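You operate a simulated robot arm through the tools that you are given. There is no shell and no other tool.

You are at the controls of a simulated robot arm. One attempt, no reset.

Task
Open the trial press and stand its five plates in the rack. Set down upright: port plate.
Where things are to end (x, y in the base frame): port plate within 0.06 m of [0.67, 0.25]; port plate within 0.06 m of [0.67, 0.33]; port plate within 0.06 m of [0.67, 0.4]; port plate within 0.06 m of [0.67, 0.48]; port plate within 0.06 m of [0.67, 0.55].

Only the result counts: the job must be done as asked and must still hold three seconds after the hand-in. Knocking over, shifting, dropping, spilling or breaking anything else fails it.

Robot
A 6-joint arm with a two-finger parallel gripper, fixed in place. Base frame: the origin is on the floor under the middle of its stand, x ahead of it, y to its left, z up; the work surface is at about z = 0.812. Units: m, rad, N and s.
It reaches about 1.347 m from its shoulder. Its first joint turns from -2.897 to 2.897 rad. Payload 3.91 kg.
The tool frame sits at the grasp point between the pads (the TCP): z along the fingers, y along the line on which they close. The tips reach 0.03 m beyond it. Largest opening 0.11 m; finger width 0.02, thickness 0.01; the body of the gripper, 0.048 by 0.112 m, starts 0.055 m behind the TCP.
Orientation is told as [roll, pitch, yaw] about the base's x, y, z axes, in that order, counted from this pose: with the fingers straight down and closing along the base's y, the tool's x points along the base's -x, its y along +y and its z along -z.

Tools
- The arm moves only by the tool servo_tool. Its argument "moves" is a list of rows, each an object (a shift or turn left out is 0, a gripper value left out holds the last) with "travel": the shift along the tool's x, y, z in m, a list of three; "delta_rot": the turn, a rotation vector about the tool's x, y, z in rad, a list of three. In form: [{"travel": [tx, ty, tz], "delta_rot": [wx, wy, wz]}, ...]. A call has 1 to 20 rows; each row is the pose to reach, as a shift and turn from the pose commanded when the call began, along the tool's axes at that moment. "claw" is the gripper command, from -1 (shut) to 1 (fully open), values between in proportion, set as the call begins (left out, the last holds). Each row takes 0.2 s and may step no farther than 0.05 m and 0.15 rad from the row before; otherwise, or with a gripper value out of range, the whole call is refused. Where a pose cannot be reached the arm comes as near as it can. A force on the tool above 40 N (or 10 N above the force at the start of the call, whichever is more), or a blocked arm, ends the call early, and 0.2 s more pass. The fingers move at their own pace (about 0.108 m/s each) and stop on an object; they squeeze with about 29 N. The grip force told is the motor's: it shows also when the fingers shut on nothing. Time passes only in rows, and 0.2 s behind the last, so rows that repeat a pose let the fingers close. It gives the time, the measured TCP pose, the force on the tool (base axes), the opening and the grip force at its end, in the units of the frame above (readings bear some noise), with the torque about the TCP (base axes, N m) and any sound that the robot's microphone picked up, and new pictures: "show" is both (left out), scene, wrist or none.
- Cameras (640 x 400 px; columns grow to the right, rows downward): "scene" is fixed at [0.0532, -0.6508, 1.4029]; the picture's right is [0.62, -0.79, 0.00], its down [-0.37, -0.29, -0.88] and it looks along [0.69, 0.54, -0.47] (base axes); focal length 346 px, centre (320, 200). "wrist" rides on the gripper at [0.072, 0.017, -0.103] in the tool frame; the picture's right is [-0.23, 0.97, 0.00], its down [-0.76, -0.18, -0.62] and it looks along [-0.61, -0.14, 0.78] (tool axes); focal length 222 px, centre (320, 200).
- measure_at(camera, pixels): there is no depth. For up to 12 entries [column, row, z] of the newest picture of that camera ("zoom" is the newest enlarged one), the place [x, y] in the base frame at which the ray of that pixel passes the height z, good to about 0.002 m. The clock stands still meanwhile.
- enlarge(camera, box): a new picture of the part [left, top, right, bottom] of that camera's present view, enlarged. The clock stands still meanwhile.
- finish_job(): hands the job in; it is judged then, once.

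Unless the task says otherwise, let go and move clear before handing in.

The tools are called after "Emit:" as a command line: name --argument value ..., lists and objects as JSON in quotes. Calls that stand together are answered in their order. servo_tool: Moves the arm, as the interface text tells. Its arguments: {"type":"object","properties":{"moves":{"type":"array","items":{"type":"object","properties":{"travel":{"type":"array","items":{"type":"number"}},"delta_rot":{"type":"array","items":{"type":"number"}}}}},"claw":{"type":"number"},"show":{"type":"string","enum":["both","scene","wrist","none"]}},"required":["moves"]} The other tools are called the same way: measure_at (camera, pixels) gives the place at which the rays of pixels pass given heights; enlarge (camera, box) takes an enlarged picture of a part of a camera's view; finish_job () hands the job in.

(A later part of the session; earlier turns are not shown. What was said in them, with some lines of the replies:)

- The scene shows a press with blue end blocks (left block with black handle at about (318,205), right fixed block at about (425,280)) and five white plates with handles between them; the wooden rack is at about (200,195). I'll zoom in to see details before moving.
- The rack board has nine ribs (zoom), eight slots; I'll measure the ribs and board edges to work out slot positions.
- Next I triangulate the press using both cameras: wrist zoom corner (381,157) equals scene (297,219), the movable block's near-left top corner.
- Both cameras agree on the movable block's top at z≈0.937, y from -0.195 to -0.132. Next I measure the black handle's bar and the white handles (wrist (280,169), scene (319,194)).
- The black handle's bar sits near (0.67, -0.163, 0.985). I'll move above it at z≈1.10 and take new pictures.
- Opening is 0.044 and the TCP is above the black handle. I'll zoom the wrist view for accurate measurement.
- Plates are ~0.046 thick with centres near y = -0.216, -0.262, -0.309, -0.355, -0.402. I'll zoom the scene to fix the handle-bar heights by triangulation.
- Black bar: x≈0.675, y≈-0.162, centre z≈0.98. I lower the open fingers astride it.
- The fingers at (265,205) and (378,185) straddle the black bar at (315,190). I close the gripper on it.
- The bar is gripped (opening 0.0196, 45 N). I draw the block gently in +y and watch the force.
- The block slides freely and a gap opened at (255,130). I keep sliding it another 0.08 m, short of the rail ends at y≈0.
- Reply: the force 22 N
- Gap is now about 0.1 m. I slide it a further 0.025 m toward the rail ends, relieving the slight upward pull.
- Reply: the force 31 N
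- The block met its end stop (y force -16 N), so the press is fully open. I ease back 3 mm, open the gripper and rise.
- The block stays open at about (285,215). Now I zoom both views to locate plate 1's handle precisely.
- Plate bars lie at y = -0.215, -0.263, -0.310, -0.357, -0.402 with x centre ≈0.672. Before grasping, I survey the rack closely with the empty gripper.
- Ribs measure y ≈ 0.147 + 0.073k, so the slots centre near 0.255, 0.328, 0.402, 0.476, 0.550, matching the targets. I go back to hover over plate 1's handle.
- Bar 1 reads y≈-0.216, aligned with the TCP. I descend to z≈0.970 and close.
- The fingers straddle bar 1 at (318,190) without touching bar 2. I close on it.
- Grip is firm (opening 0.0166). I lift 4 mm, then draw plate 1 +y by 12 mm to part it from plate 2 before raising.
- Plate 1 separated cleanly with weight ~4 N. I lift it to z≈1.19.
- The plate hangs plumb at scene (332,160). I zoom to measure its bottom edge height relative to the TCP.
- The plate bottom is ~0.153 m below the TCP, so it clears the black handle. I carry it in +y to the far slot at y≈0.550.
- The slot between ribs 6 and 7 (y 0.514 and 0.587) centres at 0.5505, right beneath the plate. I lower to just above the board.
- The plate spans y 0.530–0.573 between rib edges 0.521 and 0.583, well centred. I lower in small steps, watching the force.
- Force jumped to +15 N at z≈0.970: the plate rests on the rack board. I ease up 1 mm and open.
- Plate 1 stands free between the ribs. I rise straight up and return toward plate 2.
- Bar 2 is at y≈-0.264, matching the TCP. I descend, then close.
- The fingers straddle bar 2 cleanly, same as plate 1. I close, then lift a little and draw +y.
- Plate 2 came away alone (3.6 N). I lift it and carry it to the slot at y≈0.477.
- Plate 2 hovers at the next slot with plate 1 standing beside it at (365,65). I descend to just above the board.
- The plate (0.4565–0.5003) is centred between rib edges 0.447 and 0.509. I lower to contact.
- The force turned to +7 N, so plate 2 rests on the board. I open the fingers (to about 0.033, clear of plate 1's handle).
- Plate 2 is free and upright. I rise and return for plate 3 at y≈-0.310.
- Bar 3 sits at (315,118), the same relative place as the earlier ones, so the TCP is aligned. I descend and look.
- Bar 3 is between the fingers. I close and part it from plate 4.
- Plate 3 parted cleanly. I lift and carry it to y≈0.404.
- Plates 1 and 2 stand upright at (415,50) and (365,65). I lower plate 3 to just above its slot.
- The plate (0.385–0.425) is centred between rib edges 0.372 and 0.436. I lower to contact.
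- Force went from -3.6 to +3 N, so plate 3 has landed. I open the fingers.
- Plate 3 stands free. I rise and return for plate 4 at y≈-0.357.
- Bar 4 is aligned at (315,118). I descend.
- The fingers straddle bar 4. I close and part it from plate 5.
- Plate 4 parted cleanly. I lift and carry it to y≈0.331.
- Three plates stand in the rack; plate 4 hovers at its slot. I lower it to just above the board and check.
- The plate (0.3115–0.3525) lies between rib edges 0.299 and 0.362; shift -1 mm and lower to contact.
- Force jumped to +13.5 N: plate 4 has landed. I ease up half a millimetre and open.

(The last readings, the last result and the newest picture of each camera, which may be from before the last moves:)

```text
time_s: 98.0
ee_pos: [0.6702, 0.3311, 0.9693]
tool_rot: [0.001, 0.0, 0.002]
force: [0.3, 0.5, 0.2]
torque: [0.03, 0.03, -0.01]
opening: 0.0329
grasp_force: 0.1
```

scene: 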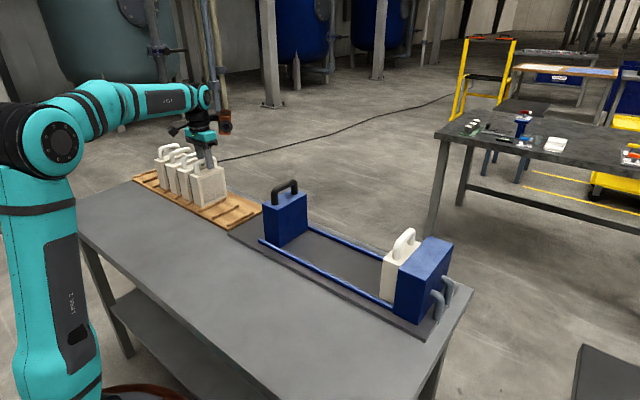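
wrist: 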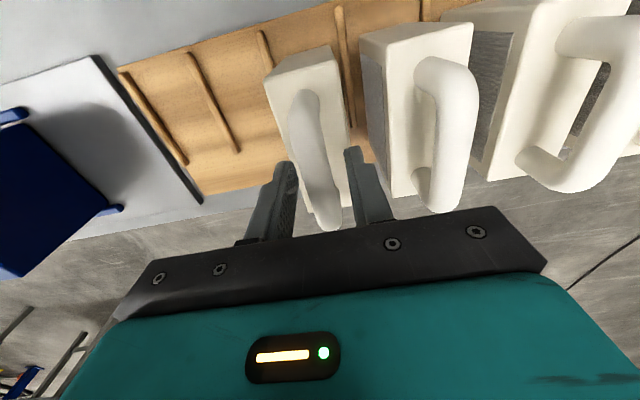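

Plate 4 stands free. I rise and return for the last plate at y≈-0.405.

Emit:
servo_tool --moves '[{"travel": [0, 0, -0.02]}, {"travel": [0, 0, -0.05]}, {"travel": [0, 0, -0.09]}, {"travel": [0, 0, -0.13]}, {"travel": [0, -0.02, -0.15]}, {"travel": [0, -0.06, -0.15]}, {"travel": [0, -0.106, -0.15]}, {"travel": [0, -0.152, -0.15]}, {"travel": [0, -0.198, -0.15]}, {"travel": [0, -0.244, -0.15]}, {"travel": [0, -0.29, -0.15]}, {"travel": [0, -0.336, -0.15]}, {"travel": [0, -0.382, -0.15]}, {"travel": [0, -0.428, -0.15]}, {"travel": [0, -0.474, -0.15]}, {"travel": [0, -0.52, -0.15]}, {"travel": [0, -0.566, -0.15]}, {"travel": [0, -0.612, -0.15]}, {"travel": [0, -0.658, -0.15]}, {"travel": [0, -0.7, -0.15]}]' --claw -0.35 --show "none"

Emit:
servo_tool --moves '[{"travel": [-0.001, -0.02, 0]}, {"travel": [-0.001, -0.035, 0.015]}, {"travel": [-0.001, -0.035, 0.04]}, {"travel": [-0.001, -0.035, 0.07]}, {"travel": [-0.001, -0.035, 0.07]}]' --claw -0.35

```text
time_s: 102.2
ee_pos: [0.6709, -0.3697, 1.1201]
tool_rot: [0.002, 0.0, 0.003]
force: [0.0, 0.2, -0.2]
torque: [-0.07, -0.06, -0.03]
opening: 0.0358
grasp_force: 0.0
```

```text
time_s: 103.4
ee_pos: [0.6709, -0.4047, 1.0502]
tool_rot: [-0.001, 0.0, -0.002]
force: [0.3, 0.2, -0.5]
torque: [-0.04, 0.02, -0.04]
opening: 0.0357
grasp_force: 0.0
```

scene: 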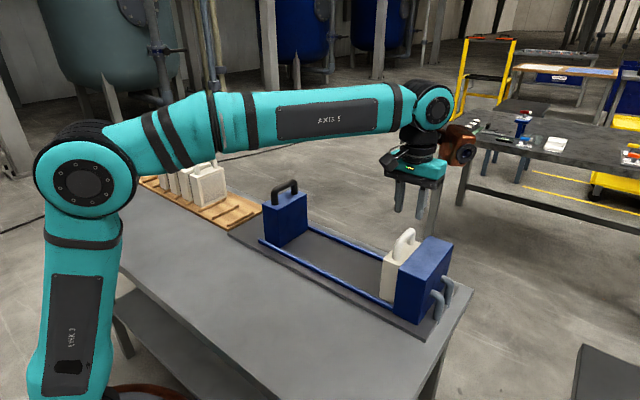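
wrist: 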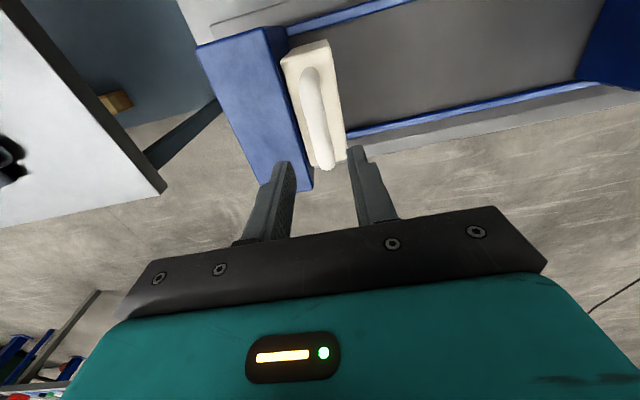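

The right finger's outer side would come to y≈-0.433 over the fixed block's edge (~-0.427), so I must check that block's top height first.

Emit:
enlarge --camera "scene" --box '[360, 200, 480, 340]'

Emit:
enlarge --camera "wrist" --box '[180, 20, 380, 200]'

```text
2.86 times, centred on (420, 270) of scene
```

zoom: 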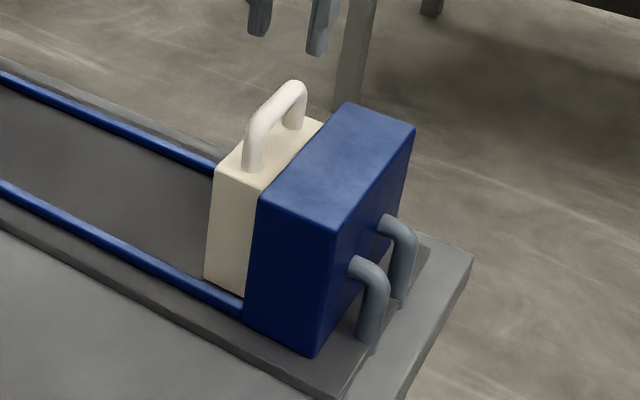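

```text
2.22 times, centred on (280, 110) of wrist
```

zoom: 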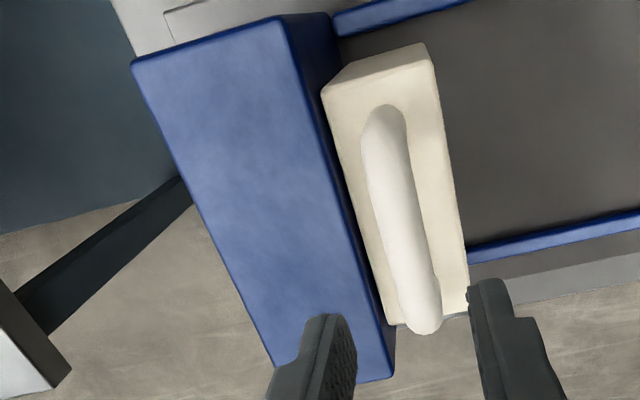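

Emit:
measure_at --camera "zoom" --pixels '[[279, 18, 0.96], [279, 18, 0.95], [279, 18, 0.94], [393, 375, 0.96], [393, 375, 0.95], [393, 375, 0.94], [132, 62, 0.95], [324, 88, 0.925], [428, 45, 0.925], [397, 200, 0.967]]'

Emit:
measure_at --camera "scene" --pixels '[[399, 268.6, 0.97], [399, 268.6, 0.96], [399, 268.6, 0.95], [399, 268.6, 0.94], [429.8, 236.4, 0.96], [429.8, 236.4, 0.95], [429.8, 236.4, 0.94], [425.3, 281.2, 0.95]]'

```text
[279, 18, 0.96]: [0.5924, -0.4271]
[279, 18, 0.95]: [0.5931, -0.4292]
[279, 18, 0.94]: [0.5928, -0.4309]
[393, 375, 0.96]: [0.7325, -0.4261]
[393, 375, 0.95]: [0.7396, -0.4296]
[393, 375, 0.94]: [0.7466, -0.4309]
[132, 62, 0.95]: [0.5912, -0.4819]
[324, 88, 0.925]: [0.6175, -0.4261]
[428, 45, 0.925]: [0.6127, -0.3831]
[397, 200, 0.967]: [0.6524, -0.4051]
```

```text
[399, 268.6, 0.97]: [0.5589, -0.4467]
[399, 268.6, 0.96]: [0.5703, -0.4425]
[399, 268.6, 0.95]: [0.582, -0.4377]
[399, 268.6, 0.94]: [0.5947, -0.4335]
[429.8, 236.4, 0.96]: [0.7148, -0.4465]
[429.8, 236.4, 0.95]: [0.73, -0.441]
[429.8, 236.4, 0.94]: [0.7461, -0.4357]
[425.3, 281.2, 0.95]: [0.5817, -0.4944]
```

The fixed block's top is z≈0.94 with its face at y≈-0.431. I'll grip higher (TCP z≈0.979, tips at 0.949) and with a narrower opening of 0.030 for clearance.

Emit:
servo_tool --moves '[{"travel": [0, 0, 0.005]}, {"travel": [0, 0, 0.025]}, {"travel": [0, 0, 0.042]}, {"travel": [0, 0, 0.056]}, {"travel": [0, 0, 0.065]}, {"travel": [0, 0, 0.071]}, {"travel": [0, 0, 0.071]}]' --claw -0.45

```text
time_s: 105.0
ee_pos: [0.6722, -0.4047, 0.9783]
tool_rot: [0.001, 0.0, -0.001]
force: [-0.2, -0.5, -0.2]
torque: [-0.01, 0.01, 0.02]
opening: 0.0305
grasp_force: 0.1
```

scene: 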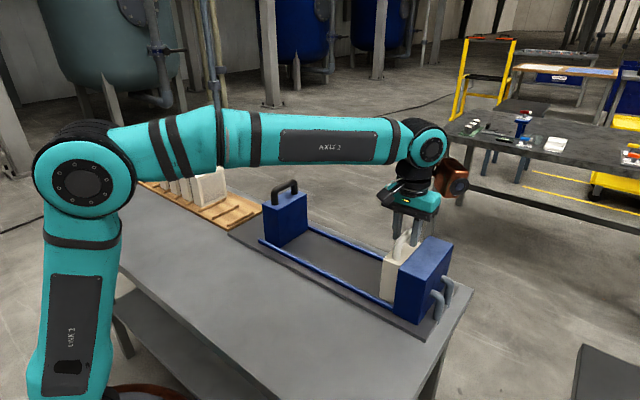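
wrist: 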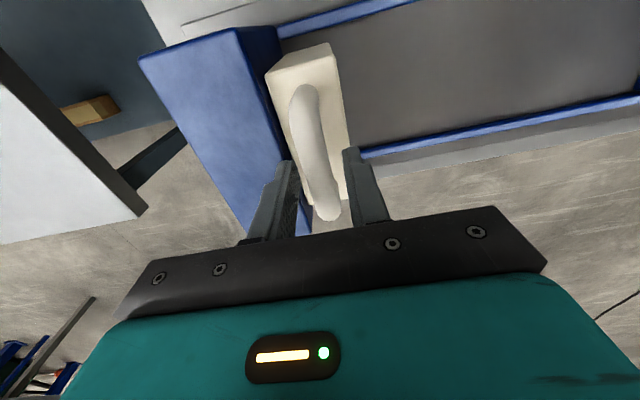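

No contact (forces near zero) and bar 5 is between the fingers. I close, lift 5 mm and draw it off the fixed block.

Emit:
servo_tool --moves '[{"travel": [0, 0, 0]}, {"travel": [0, 0, 0]}, {"travel": [0, 0, 0]}]' --claw -1 --show "none"

Emit:
servo_tool --moves '[{"travel": [0, 0, -0.002]}, {"travel": [0, 0.001, -0.004]}, {"travel": [0, 0.005, -0.004]}, {"travel": [0, 0.009, -0.004]}, {"travel": [0, 0.014, -0.005]}, {"travel": [0, 0.014, -0.005]}]'

```text
time_s: 105.8
ee_pos: [0.6711, -0.406, 0.9779]
tool_rot: [-0.002, 0.001, 0.002]
force: [-0.7, -0.6, -0.6]
torque: [0.0, -0.01, -0.02]
opening: 0.0163
grasp_force: 29.6
```

```text
time_s: 107.2
ee_pos: [0.6726, -0.3916, 0.9829]
tool_rot: [0.0, 0.0, 0.001]
force: [-0.6, -0.1, -3.6]
torque: [-0.03, -0.01, -0.03]
opening: 0.0165
grasp_force: 28.9
```

scene: 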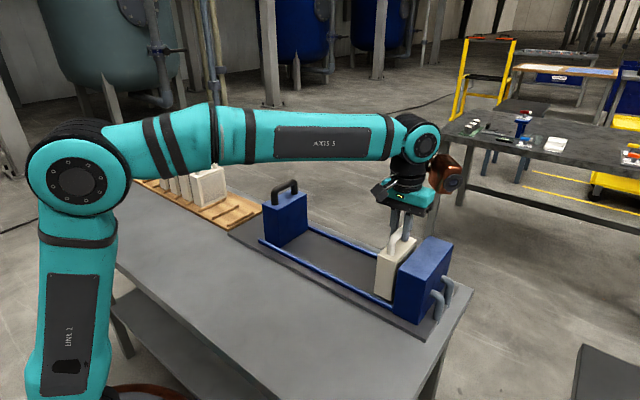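
wrist: 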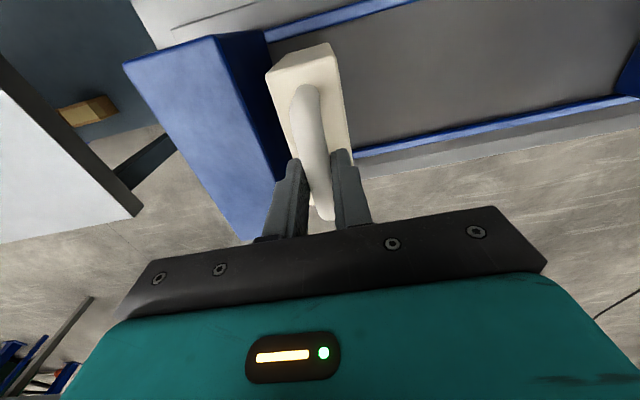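

Plate 5 is off the fixed block. I lift and carry it to the last slot at y≈0.2575.

Emit:
servo_tool --moves '[{"travel": [0, 0, -0.02]}, {"travel": [0, 0, -0.05]}, {"travel": [0, 0, -0.085]}, {"travel": [0, 0, -0.12]}, {"travel": [0, 0, -0.155]}, {"travel": [0, 0, -0.185]}, {"travel": [0, 0, -0.205]}, {"travel": [0, 0, -0.215]}, {"travel": [0, 0, -0.215]}]' --show "none"

Emit:
servo_tool --moves '[{"travel": [0.001, 0.012, 0]}, {"travel": [0.001, 0.04, 0]}, {"travel": [0.001, 0.08, 0]}, {"travel": [0.001, 0.12, 0]}, {"travel": [0.001, 0.16, 0]}, {"travel": [0.001, 0.2, 0]}, {"travel": [0.001, 0.24, 0]}, {"travel": [0.001, 0.28, 0]}, {"travel": [0.001, 0.32, 0]}, {"travel": [0.001, 0.36, 0]}, {"travel": [0.001, 0.4, 0]}, {"travel": [0.001, 0.44, 0]}, {"travel": [0.001, 0.48, 0]}, {"travel": [0.001, 0.515, 0]}, {"travel": [0.001, 0.55, 0]}, {"travel": [0.001, 0.58, 0]}, {"travel": [0.001, 0.608, 0]}, {"travel": [0.001, 0.63, 0]}, {"travel": [0.001, 0.643, 0]}, {"travel": [0.001, 0.649, 0]}]'

```text
time_s: 109.2
ee_pos: [0.6721, -0.3917, 1.1995]
tool_rot: [0.0, -0.001, 0.0]
force: [-0.4, -0.8, -4.1]
torque: [0.01, -0.01, 0.01]
opening: 0.0166
grasp_force: 29.0
```

```text
time_s: 113.4
ee_pos: [0.6713, 0.2579, 1.1988]
tool_rot: [0.001, 0.0, 0.0]
force: [0.2, 0.0, -3.6]
torque: [-0.01, -0.01, -0.05]
opening: 0.0164
grasp_force: 28.9
```

scene: 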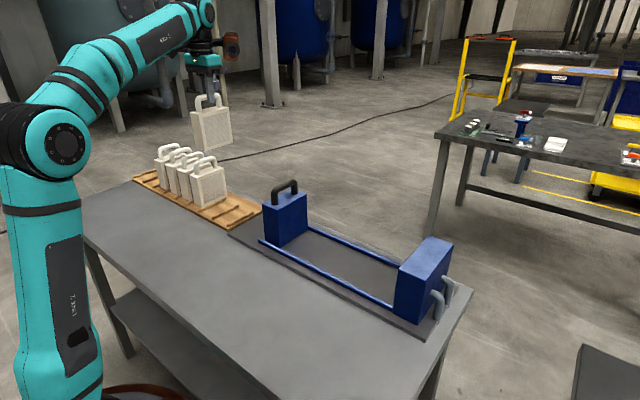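
wrist: 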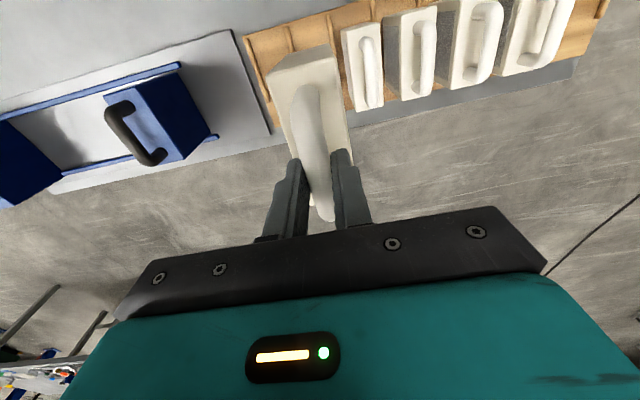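

Four plates stand in the rack and plate 5 hovers over its slot. I lower it to about 2 cm above the board and check.

Emit:
servo_tool --moves '[{"travel": [0, 0, 0.02]}, {"travel": [0, 0, 0.055]}, {"travel": [0, 0, 0.09]}, {"travel": [0, 0, 0.125]}, {"travel": [0, 0, 0.155]}, {"travel": [0, 0, 0.18]}, {"travel": [0, 0, 0.193]}, {"travel": [0, 0, 0.198]}, {"travel": [0, 0, 0.198]}]'

Emit:
enlarge --camera "wrist" --box '[200, 0, 420, 150]'

```text
time_s: 115.4
ee_pos: [0.6702, 0.2583, 1.0005]
tool_rot: [0.0, 0.0, 0.003]
force: [0.0, -0.6, -3.3]
torque: [-0.01, 0.06, 0.01]
opening: 0.0162
grasp_force: 29.3
```

scene: 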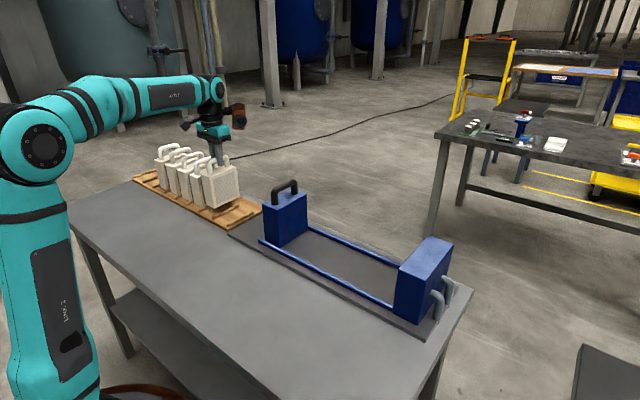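
wrist: 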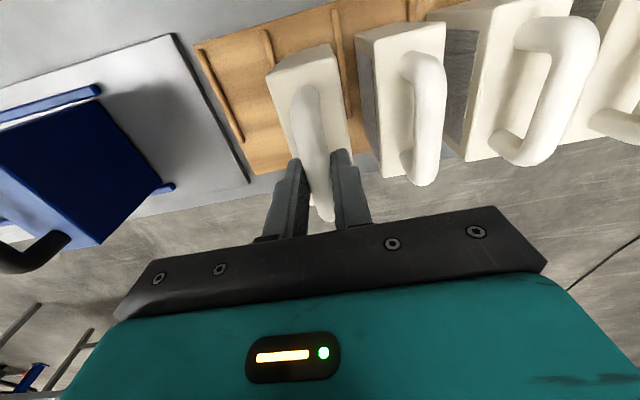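

```text
2.67 times, centred on (310, 75) of wrist
```

zoom: 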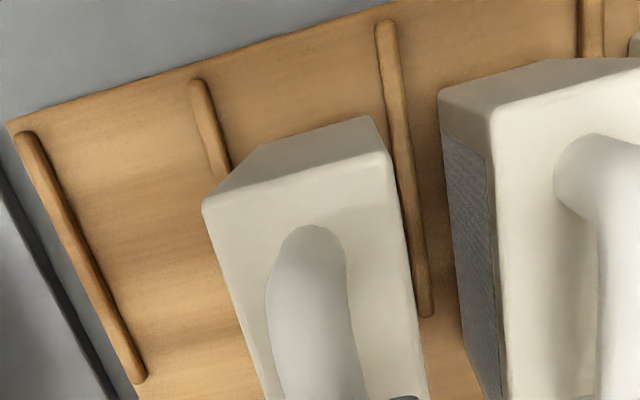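

Emit:
measure_at --camera "zoom" --pixels '[[260, 148, 0.839], [370, 117, 0.839], [206, 112, 0.82], [221, 112, 0.82], [378, 50, 0.82], [399, 50, 0.82]]'

```text
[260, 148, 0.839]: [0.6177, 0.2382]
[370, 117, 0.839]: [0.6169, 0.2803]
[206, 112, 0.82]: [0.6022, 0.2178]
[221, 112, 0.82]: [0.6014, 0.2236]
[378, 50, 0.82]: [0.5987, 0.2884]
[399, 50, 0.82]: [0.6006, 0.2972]
```

The plate (0.238–0.280) sits slightly toward rib edge 0.288; I shift -2.5 mm and lower, expecting contact near z≈0.978.

Emit:
servo_tool --moves '[{"travel": [0, -0.0015, 0.003]}, {"travel": [0, -0.0025, 0.008]}, {"travel": [0, -0.0025, 0.013]}, {"travel": [0, -0.0025, 0.017]}, {"travel": [0, -0.0025, 0.0195]}, {"travel": [0, -0.0025, 0.0195]}]' --show "none"

Emit:
servo_tool --moves '[{"travel": [0, 0, 0.001]}, {"travel": [0, 0, 0.002]}, {"travel": [0, 0, 0.002]}]' --show "none"

Emit:
servo_tool --moves '[{"travel": [0, 0, 0.0005]}, {"travel": [0, 0, 0.001]}, {"travel": [0, 0, 0.001]}]' --show "none"

```text
time_s: 116.8
ee_pos: [0.6706, 0.2562, 0.9807]
tool_rot: [0.0, 0.0, 0.0]
force: [-0.9, 0.1, -3.4]
torque: [-0.04, -0.01, 0.03]
opening: 0.0164
grasp_force: 29.0
```

```text
time_s: 117.6
ee_pos: [0.6702, 0.2558, 0.9794]
tool_rot: [0.001, 0.001, 0.001]
force: [-0.1, 0.1, -3.0]
torque: [0.0, 0.01, -0.02]
opening: 0.0165
grasp_force: 28.9
```

```text
time_s: 118.4
ee_pos: [0.6706, 0.2559, 0.9782]
tool_rot: [0.001, 0.0, 0.0]
force: [2.7, -1.1, 3.8]
torque: [0.02, 0.03, -0.03]
opening: 0.0165
grasp_force: 28.9
```

Force turned to +3.8 N at z≈0.978: plate 5 has landed. I open the fingers.

Emit:
servo_tool --moves '[{"travel": [0, 0, 0]}, {"travel": [0, 0, 0]}, {"travel": [0, 0, 0]}]' --claw -0.4

```text
time_s: 119.2
ee_pos: [0.6714, 0.2556, 0.9782]
tool_rot: [0.0, 0.0, -0.001]
force: [0.9, 0.4, -0.2]
torque: [-0.01, 0.0, -0.02]
opening: 0.033
grasp_force: 0.0
```

scene: 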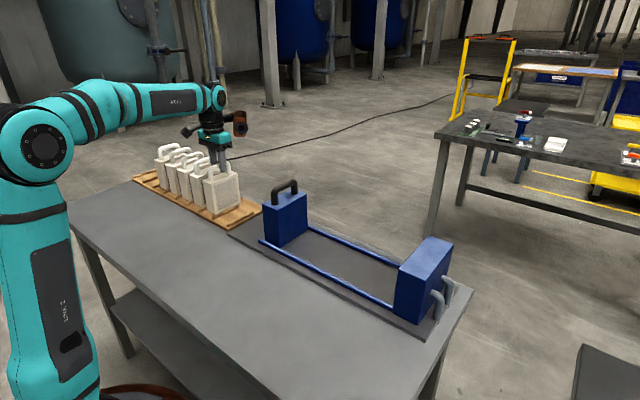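
wrist: 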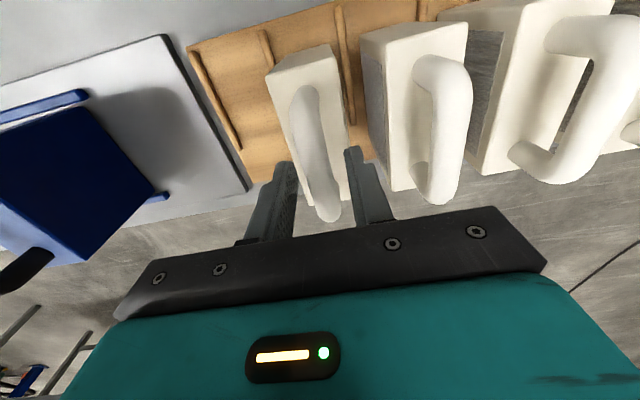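

Plate 5 stands free. I rise straight up and move clear, then look at the whole rack.

Emit:
servo_tool --moves '[{"travel": [0, 0, -0.02]}, {"travel": [0, 0, -0.05]}, {"travel": [0, 0, -0.09]}, {"travel": [0, 0, -0.13]}, {"travel": [0, 0, -0.17]}, {"travel": [0.04, 0, -0.19]}, {"travel": [0.08, 0.03, -0.2]}, {"travel": [0.12, 0.06, -0.2]}, {"travel": [0.15, 0.09, -0.2]}, {"travel": [0.15, 0.1, -0.2]}, {"travel": [0.15, 0.1, -0.2]}]' --claw -0.4

Emit:
enlarge --camera "scene" --box '[120, 120, 320, 245]'

Emit:
enlarge --camera "wrist" --box '[150, 20, 550, 220]'

```text
refused: row 7 steps farther than a row can; nothing moved
```

```text
3.20 times, centred on (220, 182) of scene
```

zoom: 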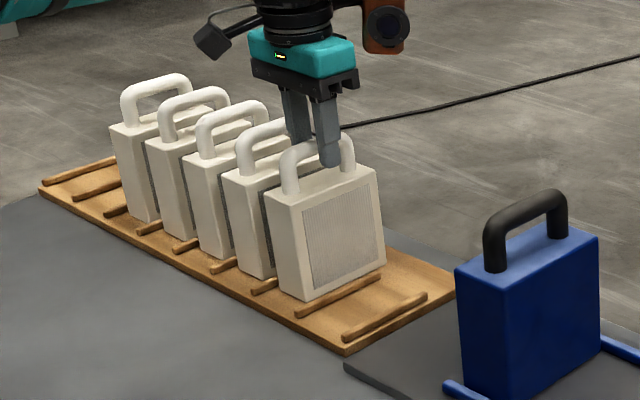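

```text
1.60 times, centred on (350, 120) of wrist
```

zoom: 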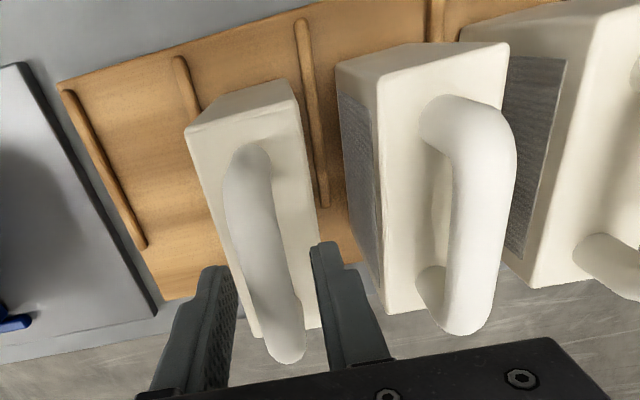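

The call was refused for one over-long row; nothing moved, and the zoom shows all five plates upright in their slots. I repeat the retreat with smaller steps.

Emit:
servo_tool --moves '[{"travel": [0, 0, -0.02]}, {"travel": [0, 0, -0.05]}, {"travel": [0, 0, -0.09]}, {"travel": [0, 0, -0.13]}, {"travel": [0, 0, -0.17]}, {"travel": [0.03, 0, -0.19]}, {"travel": [0.06, 0.02, -0.2]}, {"travel": [0.09, 0.045, -0.2]}, {"travel": [0.12, 0.07, -0.2]}, {"travel": [0.15, 0.1, -0.2]}, {"travel": [0.15, 0.1, -0.2]}]' --claw -0.4

Emit:
enlarge --camera "scene" --box '[120, 120, 320, 245]'

Emit:
enlarge --camera "wrist" --box '[150, 20, 550, 220]'

```text
time_s: 121.6
ee_pos: [0.5215, 0.3559, 1.1787]
tool_rot: [-0.001, 0.0, 0.0]
force: [-0.6, 0.1, 0.6]
torque: [0.01, 0.04, 0.02]
opening: 0.033
grasp_force: 0.1
```

scene: 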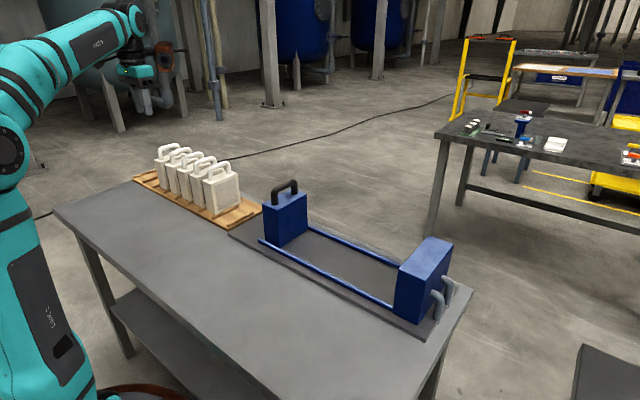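
wrist: 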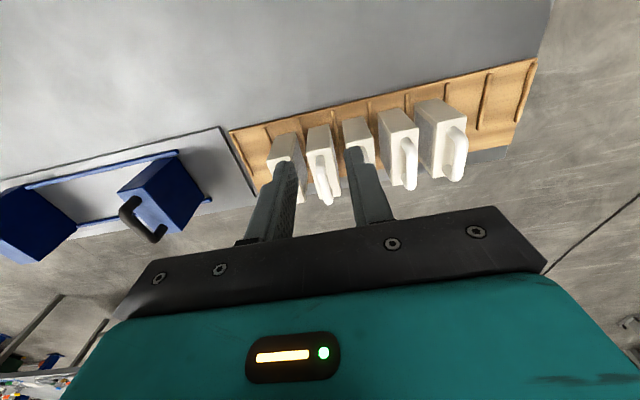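

```text
3.20 times, centred on (220, 182) of scene
```

zoom: 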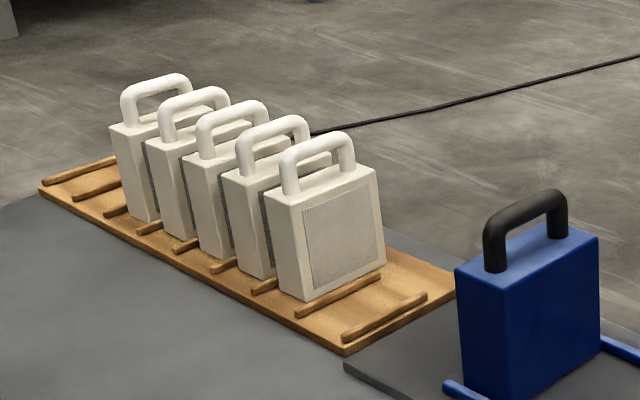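

```text
1.60 times, centred on (350, 120) of wrist
```

zoom: 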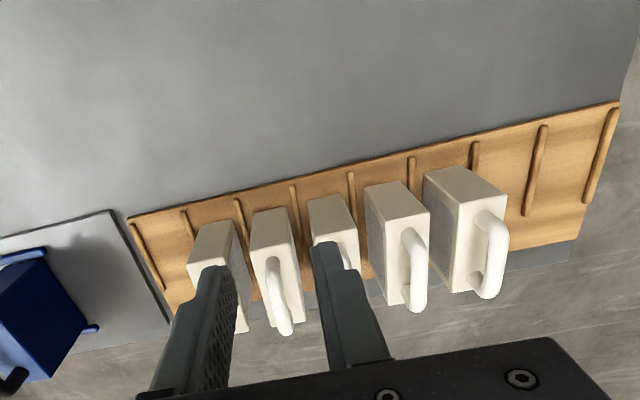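

All five plates stand upright between ribs at y≈0.256, 0.330, 0.404, 0.477 and 0.551 (scene zoom columns 140–325). The press is open, and the gripper is empty and clear. I hand in the job.

Emit:
finish_job

```text
The job is handed in.
```

The press is open and all five plates are standing upright in the rack. The job is handed in; I haven't seen the judged result.

- **Press:** I slid the movable block about 0.12 m to its end stop, and it stayed there after I let go.
- **Plates:** each one sits between two ribs of the rack at x ≈ 0.67, within 0.01 m of its target. The targets are 0.25, 0.33, 0.40, 0.48 and 0.55, and the plates are at y ≈ 0.256, 0.330, 0.404, 0.477 and 0.551.
- **Rest of the scene:** the last pictures show nothing knocked over or moved by mistake. The gripper is empty and clear of the rack.

One retreat command was refused because a step was too long. Nothing moved, and I repeated it with smaller steps.
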